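You operate a simulated robot arm through the tools that you are given. There is no shell and no other tool.

You are at the controls of a simulated robot arm. One attempt, no reset.

JOB
Dose the black-footed cup to its green line, then park it.
Fine: rice from the hopper; park it at the mat end by the lid rack; sliding plate back at LOAD, yellow slide shut. Where these are worked on the way, their far stop is far enough and under half their travel is too little: sliding plate.
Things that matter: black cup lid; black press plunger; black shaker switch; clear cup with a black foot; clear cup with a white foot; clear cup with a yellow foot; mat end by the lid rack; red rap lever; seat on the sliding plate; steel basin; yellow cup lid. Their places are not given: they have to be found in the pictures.

Only the result counts: the job must be done as asked and must still hold three seconds after the hand-in. Knocking over, shifting, dropping, spilling or breaking anything else fails it. A push-on lid holds only when it is set on centred and level and pressed home; a screw cap is set on level and turned clockwise until tight.

ROBOT AND FRAMES
A 7-joint arm with a two-finger gripper, fixed in place. Base frame: the origin is at the foot of the arm, x ahead of it, y to its left, z up; the work surface is at about z = 0. Lengths are in m, angles in rad, forces in N, time in s.
With the tool pointing down near the work surface it reaches from about 0.16 to 0.38 m from the base axis. Its first joint turns from -1.257 to 1.257 rad. Payload 0.6 kg.
The tool frame sits at the grasp point between the pads (the TCP): z along the fingers, y along the line on which they close. The tips reach 0.022 m beyond it. The gripper opens to 0.092 m; its body begins 0.065 m behind the TCP.
Orientation is that of the tool frame in the base frame, as a unit quaternion [x, y, z, w]. With the fingers straight down and closing along the base's y, the tool's x points along the base's -x, its y along +y and its z along -z.

CONTROLS
- The arm moves only by the tool jog_arm. Its argument "deltas" is a list of rows, each a list of 3 entries, a list of its own where there are three numbers: the shift along the tool's x, y, z in units of 25 mm (1.0 is 25 mm), then the turn, a rotation vector about the tool's x, y, z in units of 4 degrees (1.0 is 4 degrees), then the finger opening in m, from 0 to 0.092. In form: [[[tx, ty, tz], [rx, ry, rz], fingers], ...]. A call has 1 to 20 rows; each row shifts and turns the commanded pose from where the row before left it, along the tool's axes as they then stand. A call with a number of a shift or a turn outside -1 to 1 is refused whole. A row lasts 0.2 s, in which the tool goes at most 0.05 m and 0.15 rad; a call with a longer step from one row to the next is refused whole, and so is a gripper value outside its range. Where a pose cannot be reached the arm comes as near as it can. A force on the tool above 90 N (or 10 N above the force at the start of the call, whichever is more), or a blocked arm, ends the call early, and 0.2 s more pass. Each finger travels about 0.0599 m/s and halts on what it meets, pressing with about 20 N; the grip force reading is that of the motor and also rises with nothing between the fingers. The clock runs only during rows and for 0.2 s after the last one: add rows that do not move to give the fingers time. It gives the time, the measured TCP pose, the force on the tool (base axes), the opening and the grip force at its end, in the units of the frame above (readings bear some noise), with the torque about the TCP (base axes, N m) and any sound that the robot's microphone picked up.
- Cameras (640 x 400 px; columns grow to the right, rows downward): "scene" is fixed at [0.0609, -0.2829, 0.3945]; the picture's right is [0.69, -0.73, 0.00], its down [-0.47, -0.45, -0.76] and it looks along [0.55, 0.52, -0.65] (base axes); focal length 214 px, centre (320, 200). "wrist" rides on the gripper at [0.071, 0.019, -0.102] in the tool frame; the picture's right is [-0.26, 0.97, 0.00], its down [-0.75, -0.20, -0.63] and it looks along [-0.60, -0.16, 0.78] (tool axes); focal length 280 px, centre (320, 200).
- capture(camera): a new picture of that camera. The clock stands still meanwhile.
- probe_pixels(camera, pixels): there is no depth. For up to 12 entries [column, row, z] of the newest picture of that camera ("zoom" is the newest enlarged one), the place [x, y] in the base frame at which the ray of that pixel passes the height z, good to about 0.002 m. The clock stands still meanwhile.
- close_up(camera, box): a new picture of the part [left, top, right, bottom] of that camera's present view, enlarged. The clock stands still meanwhile.
- sign_off(): hands the job in; it is judged then, once.

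Unless the task says otherwise, let go and move clear before handing in.

The tools are called after "Call:" as name(argument=value, ...) on one line, values as JSON. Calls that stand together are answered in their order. jog_arm: Moves the arm, as the interface text tells. Its arguments: {"type":"object","properties":{"deltas":{"type":"array","items":{"type":"array"}}},"required":["deltas"]} The other tools are called the same way: capture (camera) takes a picture; probe_pixels (camera, pixels) gives the place at which the rays of pixels pass given heights; close_up (camera, box) takes an enlarged picture of a part of a camera's view; sign_off () hands the job in.

At the start:

```text
t: 0.0
ee_pos: [0.2027, 0.0003, 0.3132]
tcp_rot: [0.0, 1.0, 0.0, 0.0]
contact_force: [0.0, 0.0, 0.0]
wrist_torque: [-0.04, -0.01, -0.01]
finger_gap: 0.0921
grasp_force: 0.0
```

scene: 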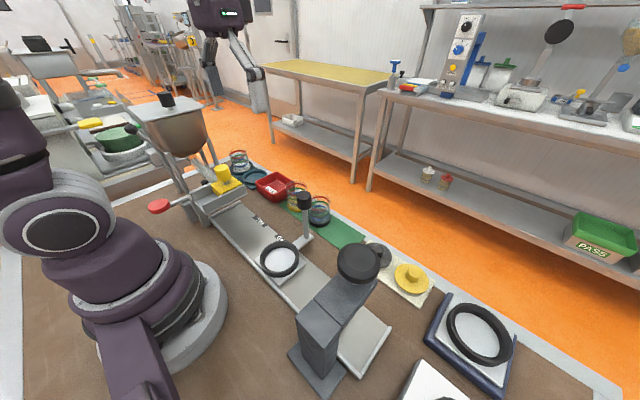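
wrist: 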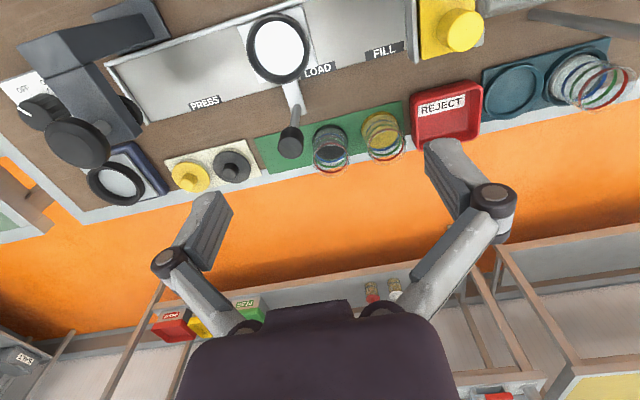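

The scene picture shows a sliding plate with a seat at about (280,260), a hopper with a yellow slide at about (225,180), and cups on a green mat at about (297,195) and (318,212). I'll zoom in on these before moving.

Call:
close_up(camera="scene", box=[140, 80, 340, 205])

Call:
close_up(camera="scene", box=[220, 150, 380, 250])

Call:
close_up(camera="scene", box=[240, 200, 560, 400])

Call:
close_up(camera="wrist", box=[220, 0, 640, 200])

Call:
close_up(camera="wrist", box=[0, 0, 320, 220])

```text
3.20 times, centred on (240, 142) of scene
```

zoom: 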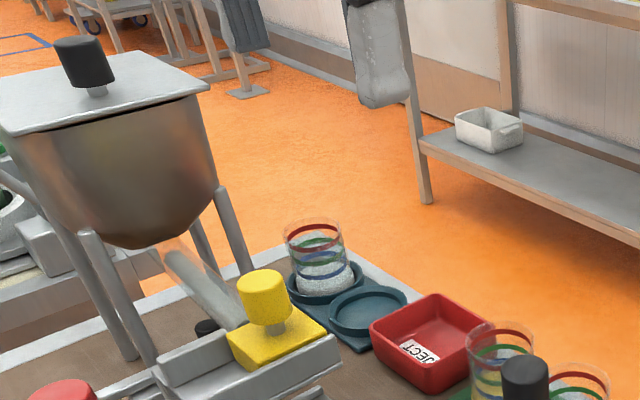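

```text
4.00 times, centred on (300, 200) of scene
```

zoom: 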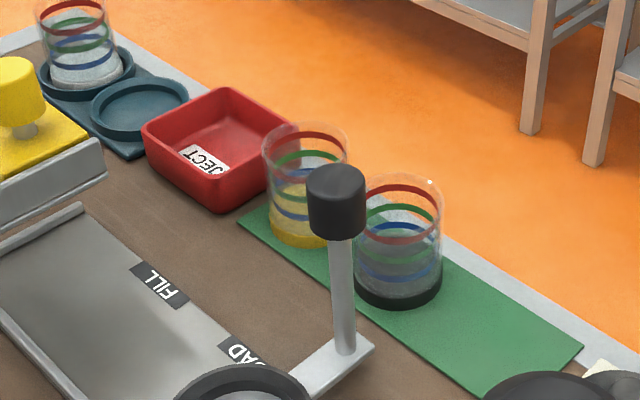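

```text
2.00 times, centred on (400, 300) of scene
```

zoom: 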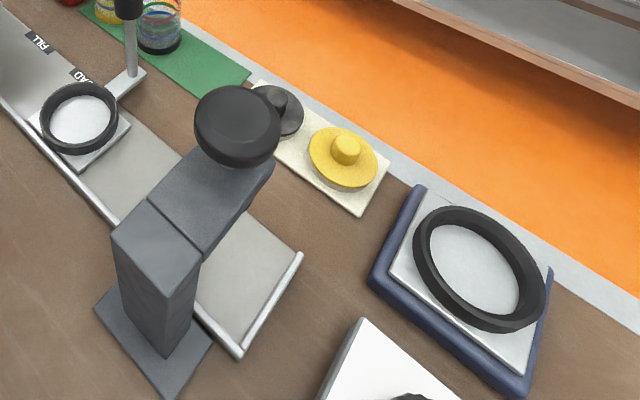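

```text
1.52 times, centred on (430, 100) of wrist
```

zoom: 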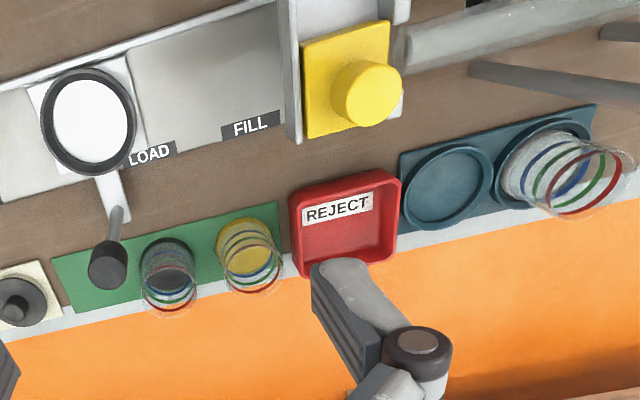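

```text
1.82 times, centred on (160, 110) of wrist
```

zoom: 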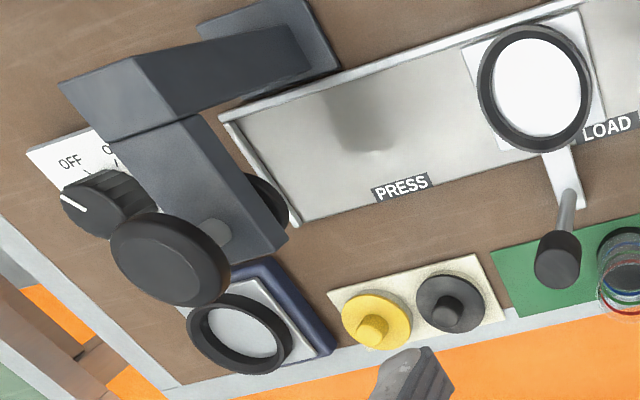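

Cups, mat, lid rack, seat and hopper are all visible now. I'll measure positions by probing pixels in each of the two cameras.

Call:
probe_pixels(camera="scene", pixels=[[319, 222, 0.0], [319, 219, 0.01], [280, 204, 0.0], [340, 249, 0.0], [365.5, 236, 0.0], [280, 260, 0.02], [280, 258, 0.03], [305, 200, 0.1], [294, 209, 0.0], [240, 170, 0.0], [225, 183, 0.1], [160, 206, 0.1]])

Call:
probe_pixels(camera="wrist", pixels=[[328, 145, 0.0], [330, 165, 0.09], [382, 130, 0.0], [279, 48, 0.02], [290, 142, 0.09], [250, 140, 0.0], [400, 104, 0.0], [265, 173, 0.0], [318, 68, 0.005], [384, 50, 0.005], [205, 103, 0.005], [460, 30, 0.1]])

```text
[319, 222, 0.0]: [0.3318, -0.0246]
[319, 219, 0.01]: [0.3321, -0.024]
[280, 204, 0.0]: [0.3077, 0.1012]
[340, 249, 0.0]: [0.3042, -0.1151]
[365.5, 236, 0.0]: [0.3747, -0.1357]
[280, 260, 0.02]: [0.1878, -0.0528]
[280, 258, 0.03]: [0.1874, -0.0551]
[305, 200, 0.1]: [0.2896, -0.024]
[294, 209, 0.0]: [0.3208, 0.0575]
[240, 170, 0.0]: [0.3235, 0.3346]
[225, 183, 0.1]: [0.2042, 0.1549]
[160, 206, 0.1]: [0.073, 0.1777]
```

```text
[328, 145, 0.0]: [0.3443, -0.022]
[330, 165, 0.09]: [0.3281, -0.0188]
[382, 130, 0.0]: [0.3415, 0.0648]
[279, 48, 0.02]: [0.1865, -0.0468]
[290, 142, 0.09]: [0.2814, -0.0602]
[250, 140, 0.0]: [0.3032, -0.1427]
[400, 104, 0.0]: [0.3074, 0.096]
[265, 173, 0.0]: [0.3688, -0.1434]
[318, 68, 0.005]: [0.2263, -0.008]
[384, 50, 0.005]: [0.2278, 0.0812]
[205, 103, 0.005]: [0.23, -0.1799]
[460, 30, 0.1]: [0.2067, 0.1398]
```

The black-footed cup stands near (0.335, -0.023) and the seat near (0.187, -0.05). The mat runs from y≈0.10 to y≈-0.14, with the lid rack at the -y end. I'll turn the wrist towards the hopper for a better look at the slide, spout and rap lever.

Call:
jog_arm(deltas=[[[0, 0, 0], [0, 0, -1], 0.092], [[0, 0, 0], [0, 0, -1], 0.092], [[0, 0, 0], [0, 0, -1], 0.092], [[0, 0, 0], [0, 0, -1], 0.092], [[0, 0, 0], [0, 0, -1], 0.092], [[0, 0, 0], [0, 0, -1], 0.092], [[0, 0, 0], [0, 0, -1], 0.092], [[0, 0, 0], [0, 0, -1], 0.092], [[0, 0, 0], [0, 0, -1], 0.092], [[0, 0, 0], [0, 0, -1], 0.092], [[0, 0, 0], [0, 0, -1], 0.092], [[0, 0, 0], [0, 0, -1], 0.092], [[0, 0, 0], [0, 0, -1], 0.092], [[0, 0, 0], [0, 0, -1], 0.092], [[0, 0, 0], [0, 0, -1], 0.092]])

Call:
capture(camera="wrist")

Call:
capture(camera="scene")

```text
t: 3.2
ee_pos: [0.2044, -0.0002, 0.3132]
tcp_rot: [-0.501, 0.866, 0.0, -0.001]
contact_force: [0.2, 0.0, 0.2]
wrist_torque: [-0.02, 0.0, 0.04]
finger_gap: 0.0921
grasp_force: 0.1
```

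```text
taken
```

wrist: 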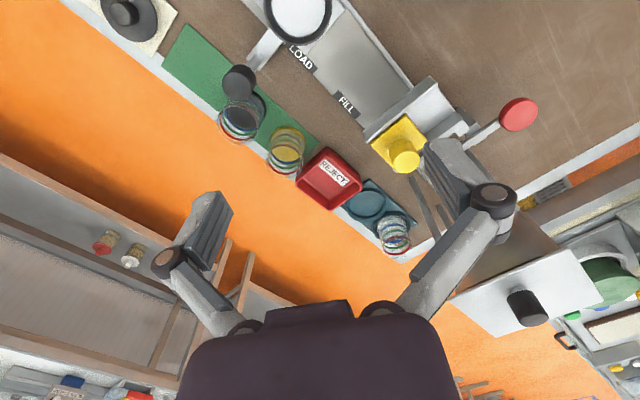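

```text
taken
```

scene: 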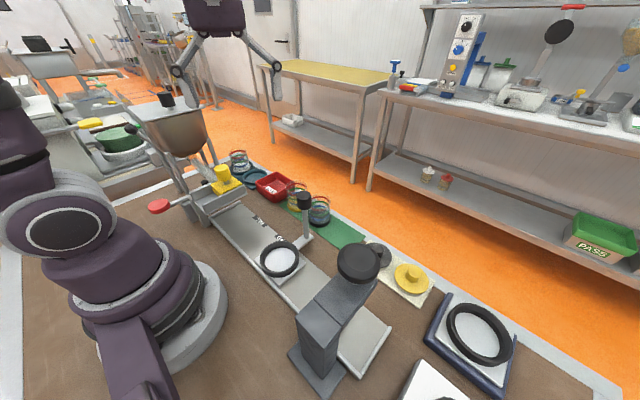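

The new wrist view shows the yellow slide at (400,150) and the red lever at (515,115). I'll enlarge both for detail.

Call:
close_up(camera="wrist", box=[330, 60, 570, 210])

Call:
close_up(camera="scene", box=[130, 140, 274, 230])

Call:
close_up(camera="wrist", box=[200, 60, 360, 160])

```text
2.67 times, centred on (450, 135) of wrist
```

zoom: 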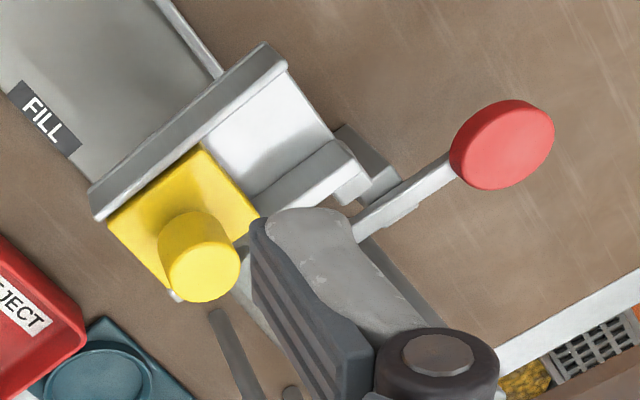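

```text
4.44 times, centred on (202, 185) of scene
```

zoom: 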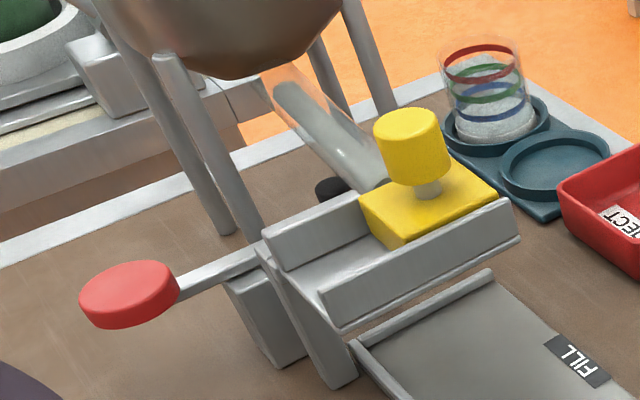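

```text
4.00 times, centred on (280, 110) of wrist
```

zoom: 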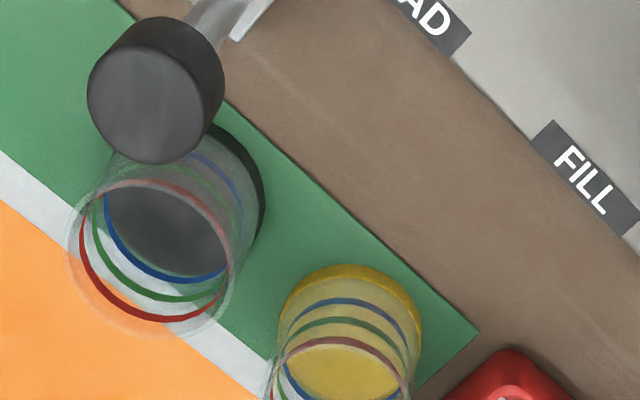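

The slide runs along the trough between its two rails, roughly along x. I'll triangulate the knob, lever, handle and cup tops by probing both cameras at several heights.

Call:
probe_pixels(camera="scene", pixels=[[222.8, 166.6, 0.12], [222.8, 166.6, 0.14], [222.8, 166.6, 0.16], [159, 204, 0.06], [159, 204, 0.08], [159, 204, 0.1], [305, 194, 0.08], [305, 194, 0.1], [305, 194, 0.12], [319.5, 200, 0.06], [319.5, 200, 0.08], [319.5, 200, 0.1]])

Call:
probe_pixels(camera="wrist", pixels=[[406.9, 162, 0.12], [406.9, 162, 0.14], [406.9, 162, 0.16], [520, 115, 0.06], [520, 115, 0.08], [520, 115, 0.1], [238, 83, 0.08], [238, 83, 0.1], [238, 83, 0.12], [237, 124, 0.06], [237, 124, 0.08], [237, 124, 0.1]])

```text
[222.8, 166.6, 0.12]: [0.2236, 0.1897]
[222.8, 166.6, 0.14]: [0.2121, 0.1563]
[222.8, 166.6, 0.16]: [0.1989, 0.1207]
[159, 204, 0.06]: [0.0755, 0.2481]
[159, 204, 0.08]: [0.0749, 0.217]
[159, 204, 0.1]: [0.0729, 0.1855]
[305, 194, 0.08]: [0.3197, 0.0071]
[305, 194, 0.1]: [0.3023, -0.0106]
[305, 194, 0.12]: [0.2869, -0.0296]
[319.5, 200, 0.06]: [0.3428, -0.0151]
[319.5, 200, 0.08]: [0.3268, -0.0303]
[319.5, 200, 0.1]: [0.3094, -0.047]
```

```text
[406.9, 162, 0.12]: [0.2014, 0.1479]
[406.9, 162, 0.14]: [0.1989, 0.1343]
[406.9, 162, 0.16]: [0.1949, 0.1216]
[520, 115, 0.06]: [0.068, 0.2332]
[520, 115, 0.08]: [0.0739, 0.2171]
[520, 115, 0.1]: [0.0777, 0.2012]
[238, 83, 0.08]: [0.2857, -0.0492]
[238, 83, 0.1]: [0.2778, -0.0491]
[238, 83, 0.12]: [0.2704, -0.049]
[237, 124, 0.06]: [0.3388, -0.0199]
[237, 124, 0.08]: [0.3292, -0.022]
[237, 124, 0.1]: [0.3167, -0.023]
```

The yellow knob top comes out near (0.197, 0.121, z≈0.16), the red lever near (0.074, 0.217, z≈0.08) and the cup rim near z≈0.07. Next I'll enlarge the cup, the handle and the seat to measure them more precisely.

Call:
close_up(camera="wrist", box=[205, 60, 285, 150])

Call:
close_up(camera="scene", box=[295, 185, 343, 233])

Call:
close_up(camera="scene", box=[240, 180, 336, 290])

Call:
close_up(camera="wrist", box=[230, 0, 350, 80])

```text
4.44 times, centred on (245, 105) of wrist
```

zoom: 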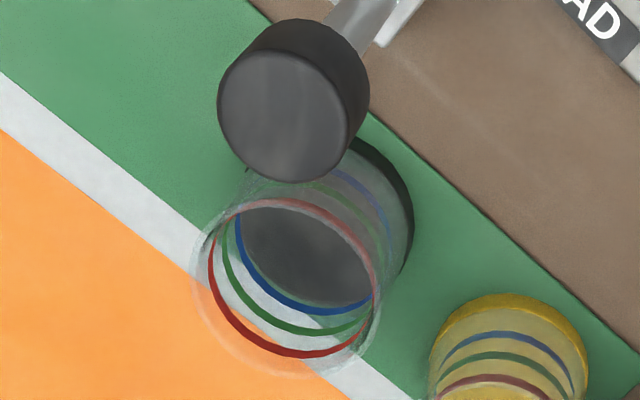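

```text
8.33 times, centred on (319, 209) of scene
```

zoom: 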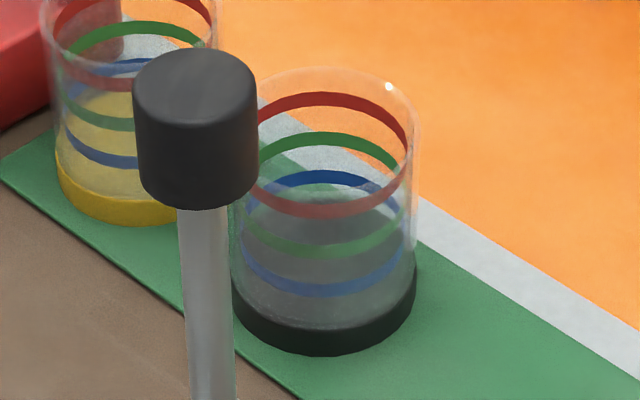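

```text
3.64 times, centred on (288, 235) of scene
```

zoom: 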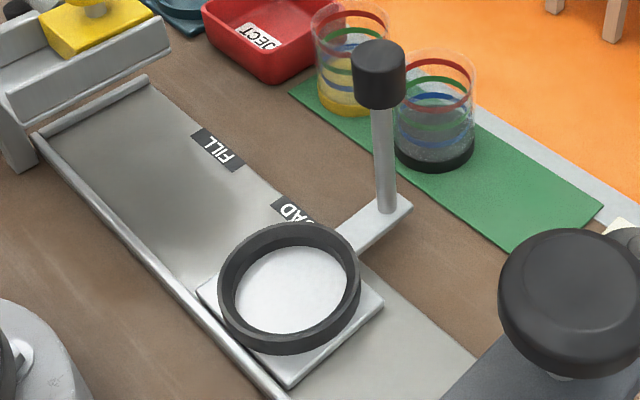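

```text
5.00 times, centred on (290, 40) of wrist
```

zoom: 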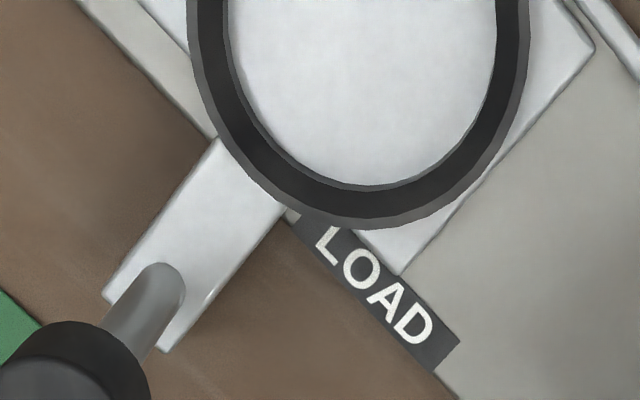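

The cup looks empty, with rings of blue, green and red from the bottom up. I'll probe the track's end cap, the trough rail and the seat ring edges to find where FILL and LOAD are.

Call:
probe_pixels(camera="scene", pixels=[[249.6, 217.1, 0.01], [280.7, 202.5, 0.01], [244, 212, 0.1], [286.7, 193.2, 0.1], [244, 212, 0.08], [286.7, 193.2, 0.08], [342, 233, 0.01], [346, 238, 0.0]])

Call:
probe_pixels(camera="wrist", pixels=[[363.5, 140, 0.1], [436, 77, 0.1], [363.5, 140, 0.12], [436, 77, 0.12], [305, 58, 0.005], [346, 104, 0.005], [299, 15, 0.02], [299, 15, 0.03], [413, 84, 0.01], [252, 68, 0.02], [288, 30, 0.02], [284, 150, 0.0]])

```text
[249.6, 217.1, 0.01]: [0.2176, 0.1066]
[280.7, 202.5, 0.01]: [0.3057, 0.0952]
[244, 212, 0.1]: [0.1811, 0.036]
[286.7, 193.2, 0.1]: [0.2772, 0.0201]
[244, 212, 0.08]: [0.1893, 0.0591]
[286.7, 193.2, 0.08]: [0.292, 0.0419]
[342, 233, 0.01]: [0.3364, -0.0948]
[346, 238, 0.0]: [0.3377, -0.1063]
```

```text
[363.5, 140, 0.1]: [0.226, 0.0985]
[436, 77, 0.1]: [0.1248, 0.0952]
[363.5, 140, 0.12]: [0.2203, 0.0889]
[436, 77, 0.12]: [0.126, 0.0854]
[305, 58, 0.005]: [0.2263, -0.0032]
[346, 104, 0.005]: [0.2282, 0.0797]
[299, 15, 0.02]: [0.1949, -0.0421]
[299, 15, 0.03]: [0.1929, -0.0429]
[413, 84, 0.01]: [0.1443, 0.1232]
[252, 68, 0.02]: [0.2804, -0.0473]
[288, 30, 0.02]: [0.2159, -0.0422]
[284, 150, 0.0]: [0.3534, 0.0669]
```

My zoom-to-scene conversion was off because the box aspect was padded, so those scene probes used the wrong pixels. I'll redo them with corrected pixels.

Call:
probe_pixels(camera="scene", pixels=[[209.6, 217.1, 0.01], [240.7, 202.5, 0.01], [204.1, 212.4, 0.1], [246.7, 193.2, 0.1], [204.1, 212.4, 0.12], [246.7, 193.2, 0.12], [302, 239, 0.01], [312, 237, 0.02], [279.5, 267, 0.01], [259, 262, 0.03], [299, 256, 0.03], [279, 261, 0.03]])

Call:
close_up(camera="scene", box=[180, 150, 260, 200])

```text
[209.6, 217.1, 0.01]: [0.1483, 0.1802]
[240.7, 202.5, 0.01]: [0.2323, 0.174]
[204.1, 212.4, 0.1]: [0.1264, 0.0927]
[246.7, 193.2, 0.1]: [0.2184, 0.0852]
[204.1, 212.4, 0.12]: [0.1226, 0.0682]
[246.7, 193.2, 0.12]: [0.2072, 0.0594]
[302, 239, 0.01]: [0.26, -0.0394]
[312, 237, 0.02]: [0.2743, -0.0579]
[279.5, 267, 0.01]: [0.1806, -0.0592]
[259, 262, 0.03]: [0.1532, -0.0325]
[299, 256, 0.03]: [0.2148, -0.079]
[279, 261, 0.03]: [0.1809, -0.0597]
```

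```text
8.00 times, centred on (220, 175) of scene
```

zoom: 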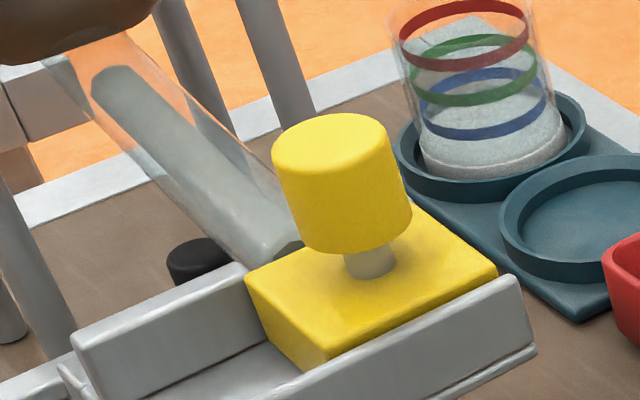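

The track's end cap is at y≈0.177, so FILL's far stop lies under the trough, whose front is at y≈0.09. Before working the slide I need the hopper body's extent, so I'll triangulate its lid.

Call:
probe_pixels(camera="scene", pixels=[[167, 98, 0.25], [167, 98, 0.28], [167, 98, 0.31], [206, 107, 0.22], [206, 107, 0.25], [206, 107, 0.28], [182, 156, 0.15], [182, 156, 0.18], [182, 156, 0.2], [140, 121, 0.22], [140, 121, 0.25], [140, 121, 0.28]])

Call:
probe_pixels(camera="wrist", pixels=[[524, 312, 0.25], [524, 312, 0.28], [524, 312, 0.31], [450, 300, 0.22], [450, 300, 0.25], [450, 300, 0.28], [488, 338, 0.22], [488, 338, 0.25], [488, 338, 0.28], [606, 308, 0.22], [606, 308, 0.25], [606, 308, 0.28]])

Call:
close_up(camera="wrist", box=[420, 120, 640, 350])

Call:
close_up(camera="scene", box=[100, 80, 260, 180])

```text
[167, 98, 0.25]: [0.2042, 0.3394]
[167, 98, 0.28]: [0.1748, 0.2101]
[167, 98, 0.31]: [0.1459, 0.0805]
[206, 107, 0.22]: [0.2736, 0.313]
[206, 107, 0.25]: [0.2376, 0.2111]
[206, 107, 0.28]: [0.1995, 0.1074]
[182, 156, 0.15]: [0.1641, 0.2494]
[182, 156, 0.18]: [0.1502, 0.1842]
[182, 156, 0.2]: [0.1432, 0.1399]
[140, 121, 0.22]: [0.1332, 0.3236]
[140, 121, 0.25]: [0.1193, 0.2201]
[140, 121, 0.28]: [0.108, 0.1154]
```

```text
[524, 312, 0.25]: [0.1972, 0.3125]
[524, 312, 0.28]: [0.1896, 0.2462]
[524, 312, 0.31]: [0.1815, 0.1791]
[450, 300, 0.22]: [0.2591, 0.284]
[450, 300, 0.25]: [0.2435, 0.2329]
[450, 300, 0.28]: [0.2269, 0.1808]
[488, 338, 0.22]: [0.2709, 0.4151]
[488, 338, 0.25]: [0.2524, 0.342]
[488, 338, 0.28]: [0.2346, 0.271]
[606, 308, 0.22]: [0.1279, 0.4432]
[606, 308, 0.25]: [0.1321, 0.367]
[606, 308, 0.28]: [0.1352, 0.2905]
```

```text
1.74 times, centred on (530, 235) of wrist
```

zoom: 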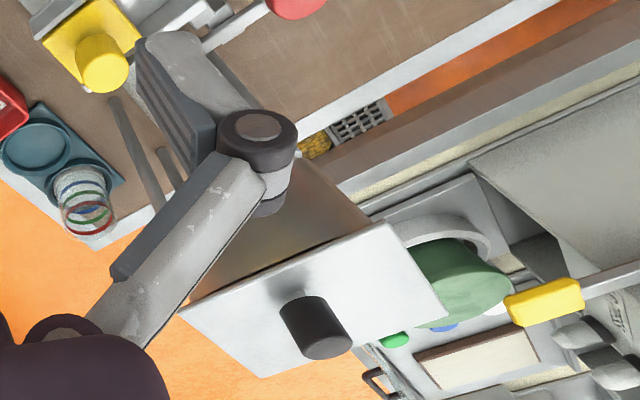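

```text
4.00 times, centred on (180, 130) of scene
```

zoom: 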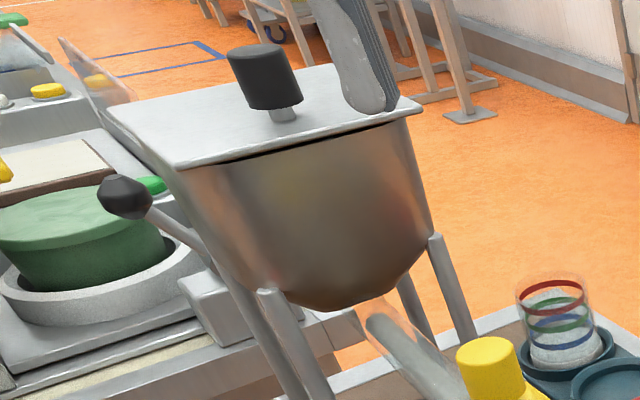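

The hopper lid's front edge is near y≈0.25, z≈0.24, which is clear of the yellow knob. I'll turn the wrist back to about -8° yaw to get the black-footed cup in view before picking it.

Call:
jog_arm(deltas=[[[0, 0, 0], [0, 0, 1], 0.092], [[0, 0, 0], [0, 0, 1], 0.092], [[0, 0, 0], [0, 0, 1], 0.092], [[0, 0, 0], [0, 0, 1], 0.092], [[0, 0, 0], [0, 0, 1], 0.092], [[0, 0, 0], [0, 0, 1], 0.092], [[0, 0, 0], [0, 0, 1], 0.092], [[0, 0, 0], [0, 0, 1], 0.092], [[0, 0, 0], [0, 0, 1], 0.092], [[0, 0, 0], [0, 0, 1], 0.092], [[0, 0, 0], [0, 0, 1], 0.092], [[0, 0, 0], [0, 0, 1], 0.092], [[0, 0, 0], [0, 0, 1], 0.092], [[0, 0, 0], [0, 0, 1], 0.092], [[0, 0, 0], [0, 0, 1], 0.092], [[0, 0, 0], [0, 0, 1], 0.092], [[0, 0, 0], [0, 0, 1], 0.092]])

Call:
capture(camera="wrist")

Call:
close_up(camera="wrist", box=[180, 80, 500, 280])

```text
t: 6.8
ee_pos: [0.2021, 0.0004, 0.3127]
tcp_rot: [0.069, 0.998, 0.0, 0.0]
contact_force: [-0.4, -0.2, 0.0]
wrist_torque: [-0.01, 0.02, -0.01]
finger_gap: 0.0921
grasp_force: 0.0
```

```text
taken
```

wrist: 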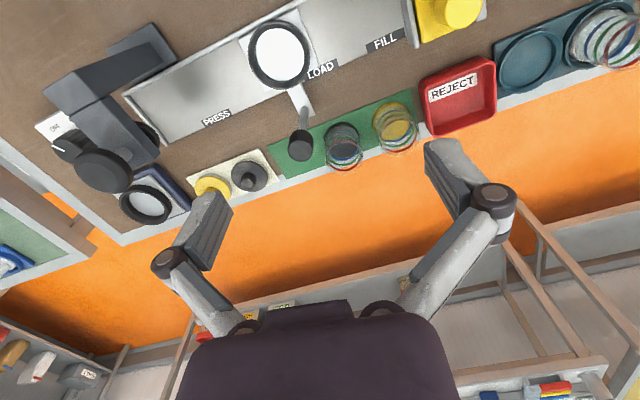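

```text
2.00 times, centred on (340, 180) of wrist
```

zoom: 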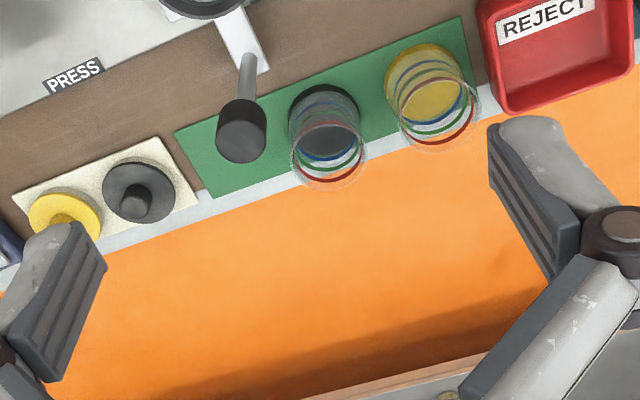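

Wrist view at yaw ≈ -8° has the black-footed cup at about (342,145). I'll enlarge it to fix its centre and the gap to the yellow-footed cup.

Call:
close_up(camera="wrist", box=[304, 96, 432, 176])

Call:
close_up(camera="scene", box=[280, 180, 344, 220])

```text
5.00 times, centred on (368, 136) of wrist
```

zoom: 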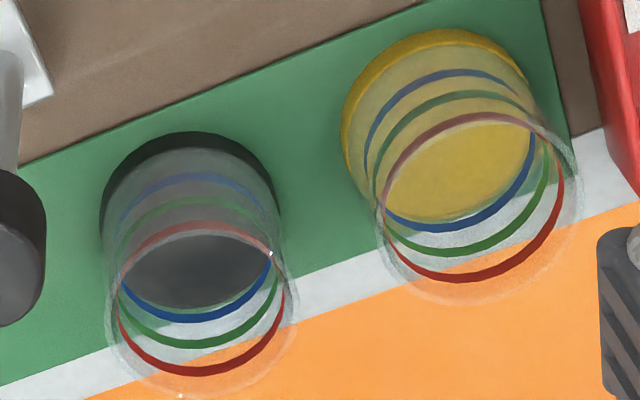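

```text
10.00 times, centred on (312, 200) of scene
```

zoom: 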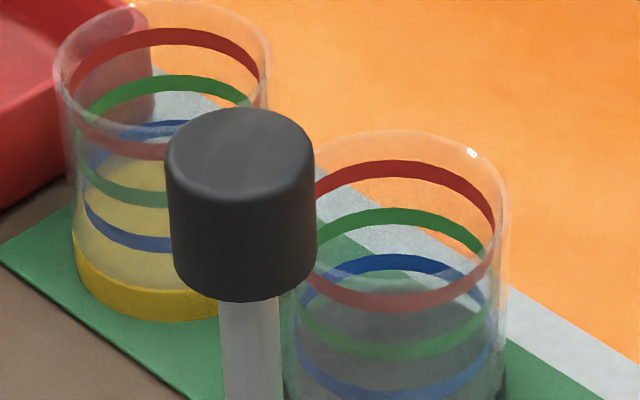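

I'll probe the foot centres and rim centres of both cups from this view.

Call:
probe_pixels(camera="wrist", pixels=[[342, 138.6, 0.002], [344.2, 156, 0.07], [344.2, 156, 0.08], [324, 140, 0.002], [360.2, 138, 0.002], [342, 122.4, 0.002], [391.4, 121, 0.002], [399.6, 137, 0.07], [399.6, 137, 0.08], [372, 123, 0.002], [411, 120, 0.002], [300, 147, 0.14]])

Call:
probe_pixels(camera="scene", pixels=[[303.9, 193, 0.13], [303.9, 193, 0.14], [303.9, 193, 0.15], [305, 240, 0.02], [320, 200, 0.07], [320, 200, 0.08]])

```text
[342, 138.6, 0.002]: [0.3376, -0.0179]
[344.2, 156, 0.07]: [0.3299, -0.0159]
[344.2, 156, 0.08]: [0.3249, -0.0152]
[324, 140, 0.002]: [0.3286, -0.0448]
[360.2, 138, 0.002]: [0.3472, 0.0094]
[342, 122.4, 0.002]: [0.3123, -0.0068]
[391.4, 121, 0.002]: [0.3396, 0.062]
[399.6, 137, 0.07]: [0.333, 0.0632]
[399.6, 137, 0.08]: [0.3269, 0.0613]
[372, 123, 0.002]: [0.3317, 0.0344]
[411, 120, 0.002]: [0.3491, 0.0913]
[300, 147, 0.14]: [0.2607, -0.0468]
```

```text
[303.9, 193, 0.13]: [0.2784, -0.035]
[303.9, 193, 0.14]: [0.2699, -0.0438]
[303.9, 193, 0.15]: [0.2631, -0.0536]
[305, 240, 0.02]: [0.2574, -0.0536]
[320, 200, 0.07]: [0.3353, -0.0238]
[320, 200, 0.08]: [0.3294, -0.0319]
```

The black-footed cup centre comes out at about (0.336, -0.019) and the yellow-footed cup at (0.339, 0.063). Their gap is tight, so I'll turn to yaw ≈ -20°, set the opening to 0.062 and hover over the cup.

Call:
jog_arm(deltas=[[[0, 0, 0], [0, 0, 1], 0.08], [[0, 0, 0], [0, 0, 1], 0.07], [[0, 0, 0], [0, 0, 1], 0.062], [[-0.53, 0.112, 0.35], [0, 0, 0], 0.062], [[-0.53, 0.112, 0.35], [0, 0, 0], 0.062], [[-0.53, 0.112, 0.35], [0, 0, 0], 0.062], [[-0.53, 0.112, 0.35], [0, 0, 0], 0.062], [[-0.53, 0.112, 0.35], [0, 0, 0], 0.062], [[-0.53, 0.112, 0.35], [0, 0, 0], 0.062], [[-0.53, 0.112, 0.35], [0, 0, 0], 0.062], [[-0.53, 0.112, 0.35], [0, 0, 0], 0.062], [[-0.53, 0.112, 0.35], [0, 0, 0], 0.062], [[-0.53, 0.112, 0.35], [0, 0, 0], 0.062], [[0, 0, 0], [0, 0, 0], 0.062]])

Call:
capture(camera="wrist")

Call:
capture(camera="scene")

```text
t: 9.8
ee_pos: [0.3376, -0.0179, 0.2245]
tcp_rot: [0.174, 0.985, 0.0, 0.0]
contact_force: [0.0, -0.7, 0.2]
wrist_torque: [-0.01, 0.02, 0.01]
finger_gap: 0.0622
grasp_force: 0.1
```

```text
taken
```

wrist: 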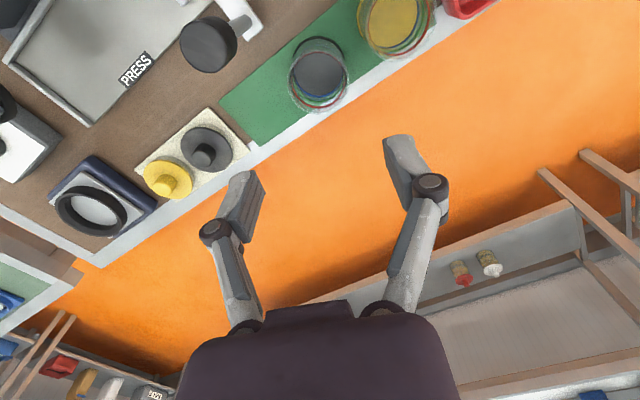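

```text
taken
```

scene: 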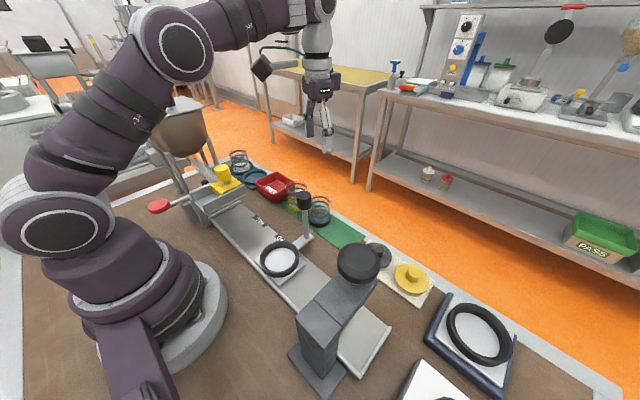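

The gripper now hovers above the cup, which appears at about (318,72) in the wrist view. I'll enlarge it to refine the centre.

Call:
close_up(camera="wrist", box=[240, 0, 464, 140])

Call:
close_up(camera="scene", box=[230, 40, 390, 140])

```text
2.86 times, centred on (352, 70) of wrist
```

zoom: 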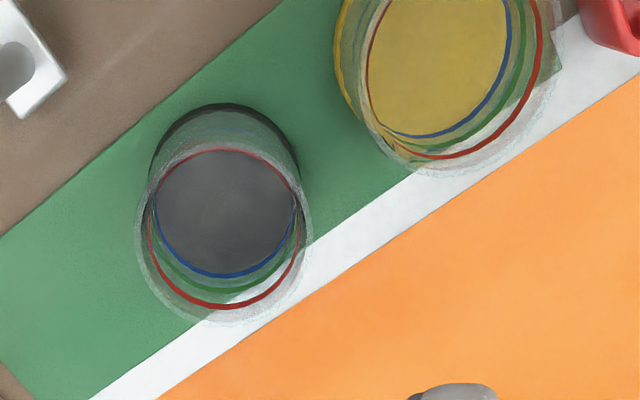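

```text
4.00 times, centred on (310, 90) of scene
```

zoom: 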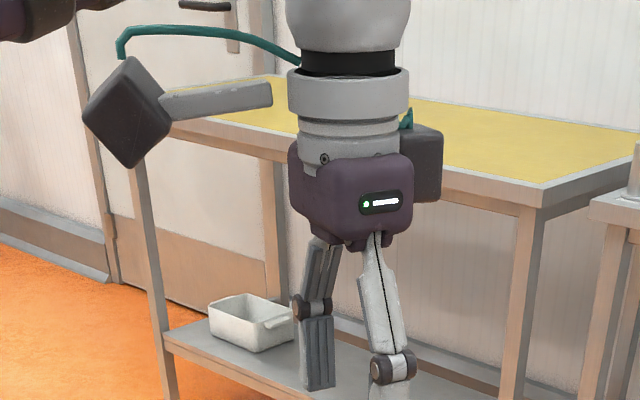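

I'll probe the foot and rim edges from this closer view.

Call:
probe_pixels(camera="wrist", pixels=[[317.7, 36.05, 0.002], [291.8, 63, 0.002], [344.7, 61, 0.002], [287.6, 82, 0.073], [349.2, 81, 0.073], [317.7, 113.7, 0.073], [318.4, 81.5, 0.073], [318.4, 49, 0.073], [384, 60, 0.073], [412, 0.5, 0.002]])

```text
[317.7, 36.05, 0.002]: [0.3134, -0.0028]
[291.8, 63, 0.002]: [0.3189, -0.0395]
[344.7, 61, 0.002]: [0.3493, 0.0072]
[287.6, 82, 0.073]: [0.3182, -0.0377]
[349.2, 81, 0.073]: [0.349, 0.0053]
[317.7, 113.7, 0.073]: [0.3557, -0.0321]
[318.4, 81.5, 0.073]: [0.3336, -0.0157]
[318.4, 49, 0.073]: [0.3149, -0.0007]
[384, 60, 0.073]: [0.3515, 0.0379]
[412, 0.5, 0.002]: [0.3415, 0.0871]
```

Rim centre refined to (0.3345, -0.0163), radius about 0.026. I'll shift slightly and descend until the tips are just above the rims, then check finger clearance.

Call:
jog_arm(deltas=[[[0.14, -0.03, 0.5], [0, 0, 0], 0.062], [[0, 0, 0.6], [0, 0, 0], 0.062], [[0, 0, 0.6], [0, 0, 0], 0.062], [[0, 0, 0.6], [0, 0, 0], 0.062], [[0, 0, 0.6], [0, 0, 0], 0.062], [[0, 0, 0.6], [0, 0, 0], 0.062], [[0, 0, 0.6], [0, 0, 0], 0.062], [[0, 0, 0.4], [0, 0, 0], 0.062], [[0, 0, 0], [0, 0, 0], 0.062]])

Call:
capture(camera="wrist")

Call:
close_up(camera="scene", box=[240, 130, 400, 230])

```text
t: 11.8
ee_pos: [0.3337, -0.0187, 0.1125]
tcp_rot: [0.174, 0.985, 0.0, 0.0]
contact_force: [-0.5, -0.4, 0.3]
wrist_torque: [0.02, -0.03, 0.0]
finger_gap: 0.0617
grasp_force: 0.0
```

```text
taken
```

wrist: 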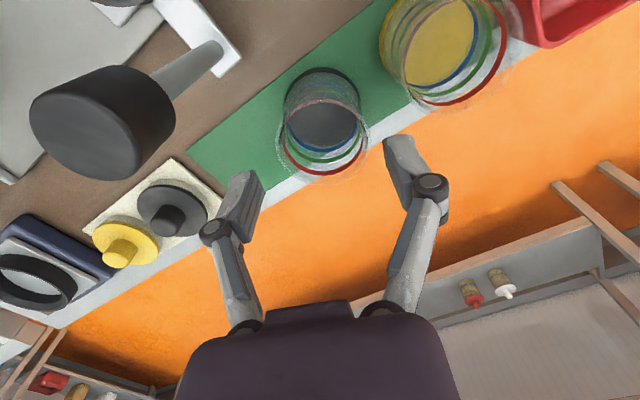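

```text
4.00 times, centred on (320, 180) of scene
```

zoom: 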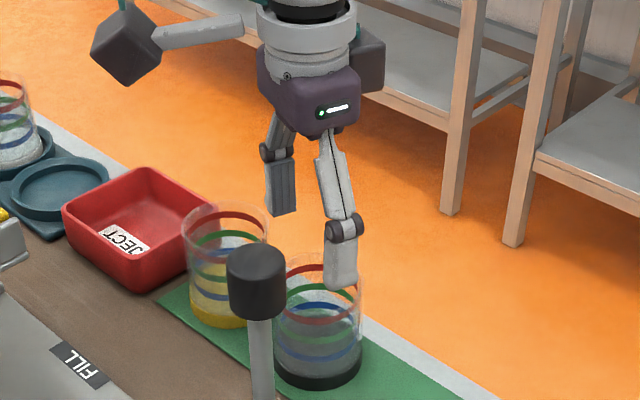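

At 0.1125 the tips are just above the rims. I'll enlarge the wrist view to check the cup is centred between the pads before going further.

Call:
close_up(camera="wrist", box=[220, 30, 460, 180])

```text
2.67 times, centred on (340, 105) of wrist
```

zoom: 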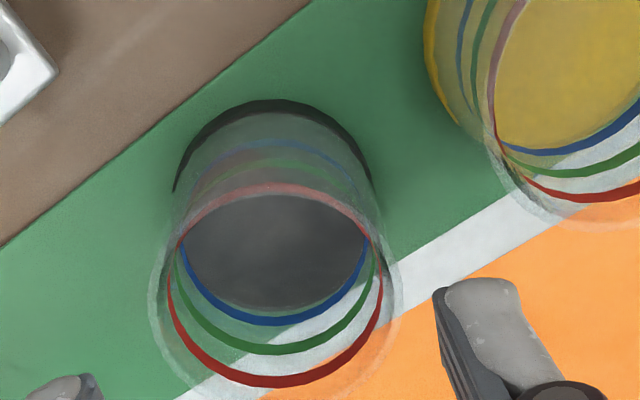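

Call:
probe_pixels(camera="wrist", pixels=[[275.5, 140, 0.073], [370.7, 136, 0.073], [323, 138, 0.073], [286, 100, 0.002], [362, 97, 0.002], [322, 67.5, 0.002], [401, 80, 0.073]])

```text
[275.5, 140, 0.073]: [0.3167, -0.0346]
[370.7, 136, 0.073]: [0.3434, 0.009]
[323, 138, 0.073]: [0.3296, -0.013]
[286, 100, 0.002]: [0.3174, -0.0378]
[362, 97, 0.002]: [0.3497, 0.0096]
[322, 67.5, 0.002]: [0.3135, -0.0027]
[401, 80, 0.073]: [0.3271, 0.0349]
```

The cup sits about 3 mm off centre along the closing line, and the finger would pass close to the yellow-footed cup. I'll turn to yaw -40° while still above the rims, which gives more room, then re-measure.

Call:
jog_arm(deltas=[[[0, 0, 0], [0, 0, 1], 0.062], [[0, 0, 0], [0, 0, 1], 0.062], [[0, 0, 0], [0, 0, 1], 0.062], [[0, 0, 0], [0, 0, 1], 0.062], [[0, 0, 0], [0, 0, 1], 0.062], [[0, 0, 0], [0, 0, 0], 0.062]])

Call:
close_up(camera="wrist", box=[220, 30, 460, 180])

Call:
capture(camera="wrist")

```text
t: 13.2
ee_pos: [0.3332, -0.0171, 0.1113]
tcp_rot: [0.342, 0.94, 0.0, 0.0]
contact_force: [0.2, 0.3, 1.0]
wrist_torque: [-0.02, -0.03, -0.01]
finger_gap: 0.0621
grasp_force: 0.1
```

```text
2.67 times, centred on (340, 105) of wrist
```

zoom: 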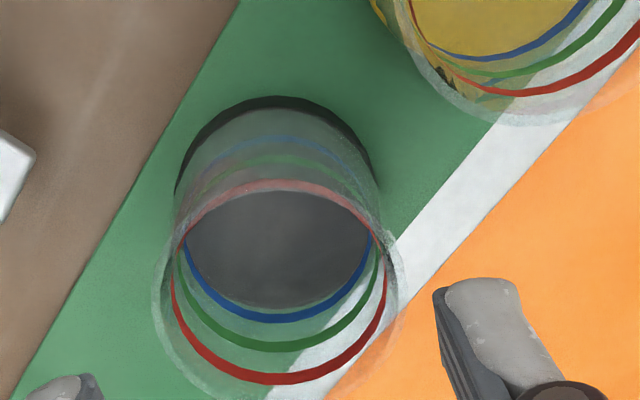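

```text
taken
```

wrist: 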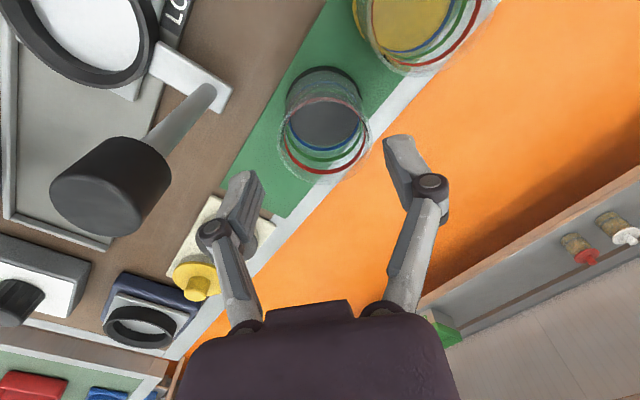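

At yaw -40° the cup is about 1–2 mm off along the closing line and slightly forward. I'll correct that and lower slowly to TCP z≈0.058.

Call:
jog_arm(deltas=[[[-0.1, 0.05, 0.1], [0, 0, 0], 0.062], [[0, 0, 0.3], [0, 0, 0], 0.062], [[0, 0, 0.3], [0, 0, 0], 0.062], [[0, 0, 0.3], [0, 0, 0], 0.062], [[0, 0, 0.3], [0, 0, 0], 0.062], [[0, 0, 0.3], [0, 0, 0], 0.062], [[0, 0, 0.3], [0, 0, 0], 0.062], [[0, 0, 0.2], [0, 0, 0], 0.062], [[0, 0, 0], [0, 0, 0], 0.062]])

Call:
capture(camera="wrist")

Call:
close_up(camera="scene", box=[240, 140, 400, 240])

```text
t: 15.2
ee_pos: [0.3375, -0.0193, 0.06]
tcp_rot: [0.342, 0.94, 0.001, 0.001]
contact_force: [0.3, 0.0, 0.7]
wrist_torque: [-0.03, 0.03, 0.01]
finger_gap: 0.062
grasp_force: 0.0
```

```text
taken
```

wrist: 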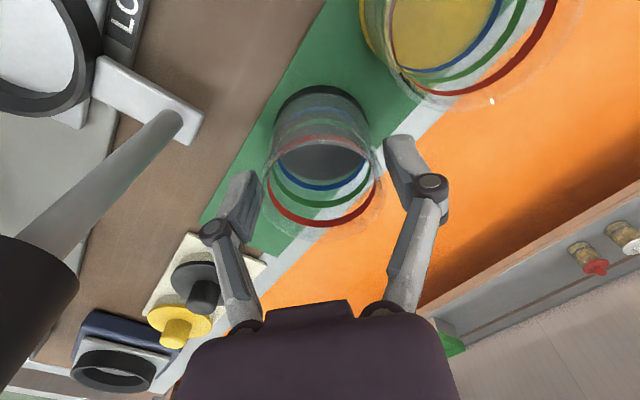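

```text
4.00 times, centred on (320, 190) of scene
```

zoom: 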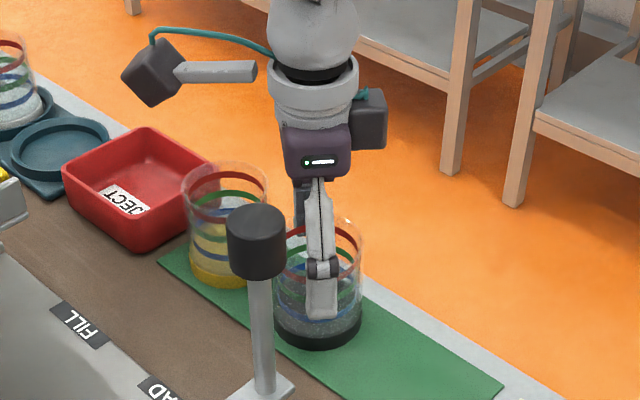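

No contact force, and the cup sits evenly between the pads (rim from about column 262 to 382). I'll close the fingers gently on it.

Call:
jog_arm(deltas=[[[0, 0, 0], [0, 0, 0], 0.056], [[0, 0, 0], [0, 0, 0], 0.052], [[0, 0, 0], [0, 0, 0], 0.048], [[0, 0, 0], [0, 0, 0], 0.044], [[0, 0, 0], [0, 0, 0], 0.044], [[0, 0, 0], [0, 0, 0], 0.044]])

Call:
capture(camera="wrist")

```text
t: 16.6
ee_pos: [0.3371, -0.0194, 0.0604]
tcp_rot: [0.342, 0.94, 0.001, 0.001]
contact_force: [-0.4, 1.1, 6.0]
wrist_torque: [-0.02, 0.03, 0.01]
finger_gap: 0.0529
grasp_force: 20.0
```

```text
taken
```

wrist: 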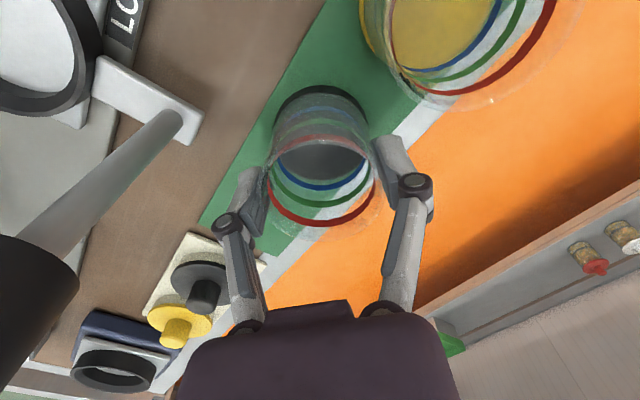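

The gap stopped at 0.0529 with 20 N, so the cup is held. I'll lift straight up until the cup's foot clears the handle top, around z≈0.15.

Call:
jog_arm(deltas=[[[0, 0, -0.1], [0, 0, 0], 0.044], [[0, 0, -0.2], [0, 0, 0], 0.044], [[0, 0, -0.4], [0, 0, 0], 0.044], [[0, 0, -0.5], [0, 0, 0], 0.044], [[0, 0, -0.5], [0, 0, 0], 0.044], [[0, 0, -0.5], [0, 0, 0], 0.044], [[0, 0, -0.5], [0, 0, 0], 0.044], [[0, 0, -0.5], [0, 0, 0], 0.044], [[0, 0, -0.5], [0, 0, 0], 0.044], [[0, 0, -0.5], [0, 0, 0], 0.044], [[0, 0, -0.5], [0, 0, 0], 0.044], [[0, 0, -0.5], [0, 0, 0], 0.044], [[0, 0, -0.5], [0, 0, 0], 0.044], [[0, 0, -0.5], [0, 0, 0], 0.044], [[0, 0, -0.5], [0, 0, 0], 0.044], [[0, 0, -0.2], [0, 0, 0], 0.044], [[0, 0, 0], [0, 0, 0], 0.044]])

Call:
capture(camera="scene")

Call:
capture(camera="wrist")

```text
t: 20.2
ee_pos: [0.3365, -0.0186, 0.2327]
tcp_rot: [0.342, 0.94, 0.0, 0.0]
contact_force: [0.2, 0.4, -0.6]
wrist_torque: [-0.03, -0.02, 0.01]
finger_gap: 0.0526
grasp_force: 19.9
```

```text
taken
```

scene: 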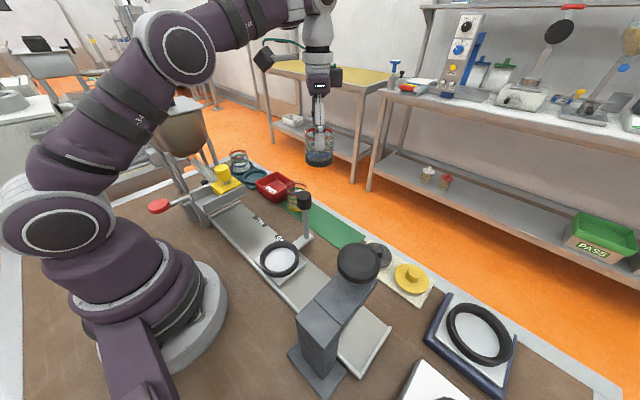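

```text
taken
```

wrist: 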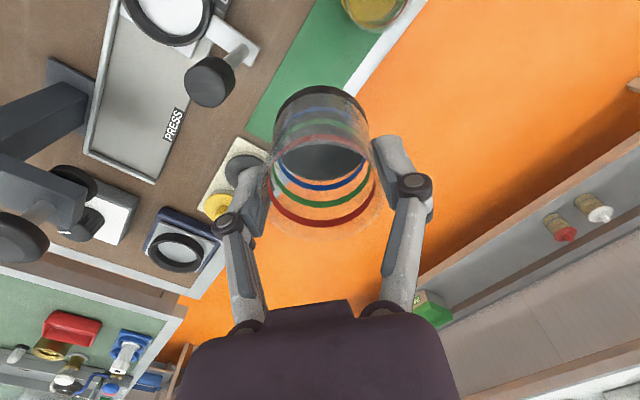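

Cup is lifted (about 0.6 N) and everything else still stands. Next I'll measure the seat ring precisely from the scene camera.

Call:
close_up(camera="scene", box=[240, 232, 320, 282])

Call:
probe_pixels(camera="scene", pixels=[[280, 260, 0.01]])

```text
8.00 times, centred on (280, 257) of scene
```

zoom: 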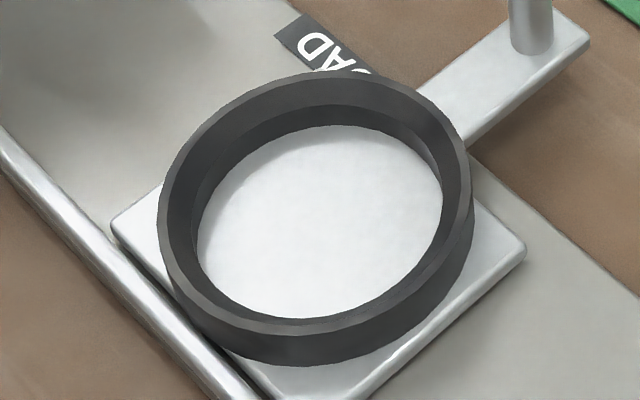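

```text
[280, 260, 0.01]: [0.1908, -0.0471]
```

The ring's outer edge spans zoom columns 158–473 and rows 70–335. I'll probe the extremes at plausible ring-top heights.

Call:
probe_pixels(camera="zoom", pixels=[[158, 210, 0.022], [473, 190, 0.022], [325, 70, 0.022], [308, 335, 0.022], [315.5, 202, 0.022], [315.5, 202, 0.018], [315.5, 202, 0.026], [320, 220, 0.012], [197, 245, 0.012], [443, 200, 0.012], [530, 50, 0.012], [110, 225, 0.012]])

```text
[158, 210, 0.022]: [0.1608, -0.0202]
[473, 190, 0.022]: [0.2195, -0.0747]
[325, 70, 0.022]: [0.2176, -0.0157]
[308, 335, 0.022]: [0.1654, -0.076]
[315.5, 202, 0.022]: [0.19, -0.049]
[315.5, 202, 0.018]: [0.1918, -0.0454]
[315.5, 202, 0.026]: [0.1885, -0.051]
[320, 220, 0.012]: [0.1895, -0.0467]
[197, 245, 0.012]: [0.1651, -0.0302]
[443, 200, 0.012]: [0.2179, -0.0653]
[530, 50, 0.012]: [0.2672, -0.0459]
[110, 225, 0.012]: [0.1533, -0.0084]
```

Seat centre is about (0.190, -0.047), with ring outer diameter about 0.080 and inner about 0.067, top near z≈0.022. Yaw -40° keeps the gripper clear of the handle there too, so I'll carry the cup over at this height.

Call:
jog_arm(deltas=[[[0.2, -0.24, 0], [0, 0, 0], 0.044], [[0.38, -0.466, 0], [0, 0, 0], 0.044], [[0.38, -0.466, 0], [0, 0, 0], 0.044], [[0.38, -0.466, 0], [0, 0, 0], 0.044], [[0.38, -0.466, 0], [0, 0, 0], 0.044], [[0.38, -0.466, 0], [0, 0, 0], 0.044], [[0.38, -0.466, 0], [0, 0, 0], 0.044], [[0.38, -0.466, 0], [0, 0, 0], 0.044], [[0.38, -0.466, 0], [0, 0, 0], 0.044], [[0.38, -0.466, 0], [0, 0, 0], 0.044], [[0.17, -0.226, 0], [0, 0, 0], 0.044], [[0, 0, 0], [0, 0, 0], 0.044], [[0, 0, 0], [0, 0, 0], 0.044]])

Call:
capture(camera="wrist")

Call:
capture(camera="scene")

```text
t: 23.0
ee_pos: [0.1884, -0.0493, 0.2311]
tcp_rot: [0.342, 0.94, 0.0, 0.0]
contact_force: [-0.6, 0.0, -0.8]
wrist_torque: [0.0, -0.01, -0.02]
finger_gap: 0.0524
grasp_force: 20.0
```

```text
taken
```

wrist: 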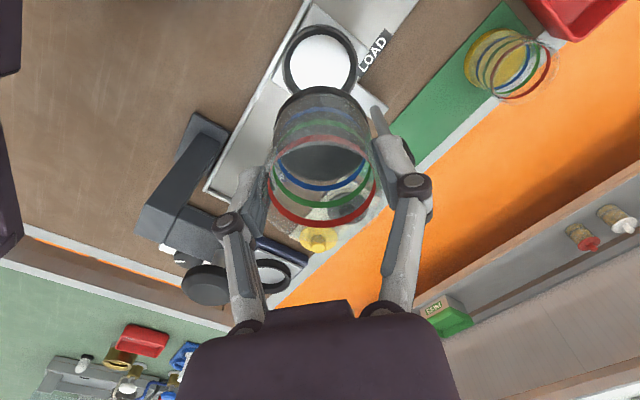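

```text
taken
```

scene: 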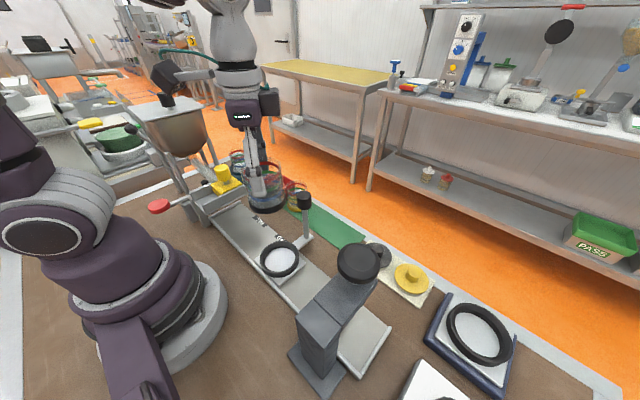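

Seat ring appears centred near column 320 in the wrist view, directly beneath the tool. I'll enlarge to measure the residual offset.

Call:
close_up(camera="wrist", box=[256, 10, 384, 90])

```text
5.00 times, centred on (320, 50) of wrist
```

zoom: 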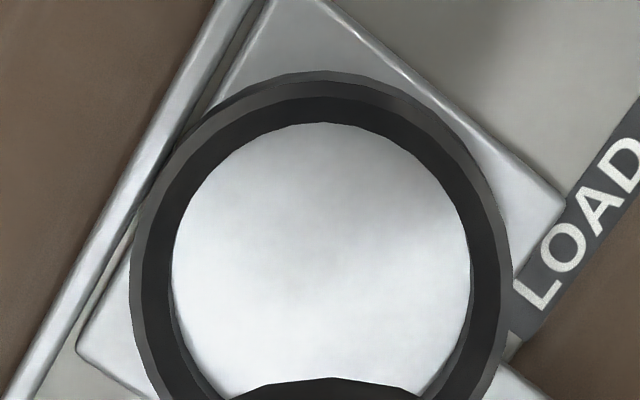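

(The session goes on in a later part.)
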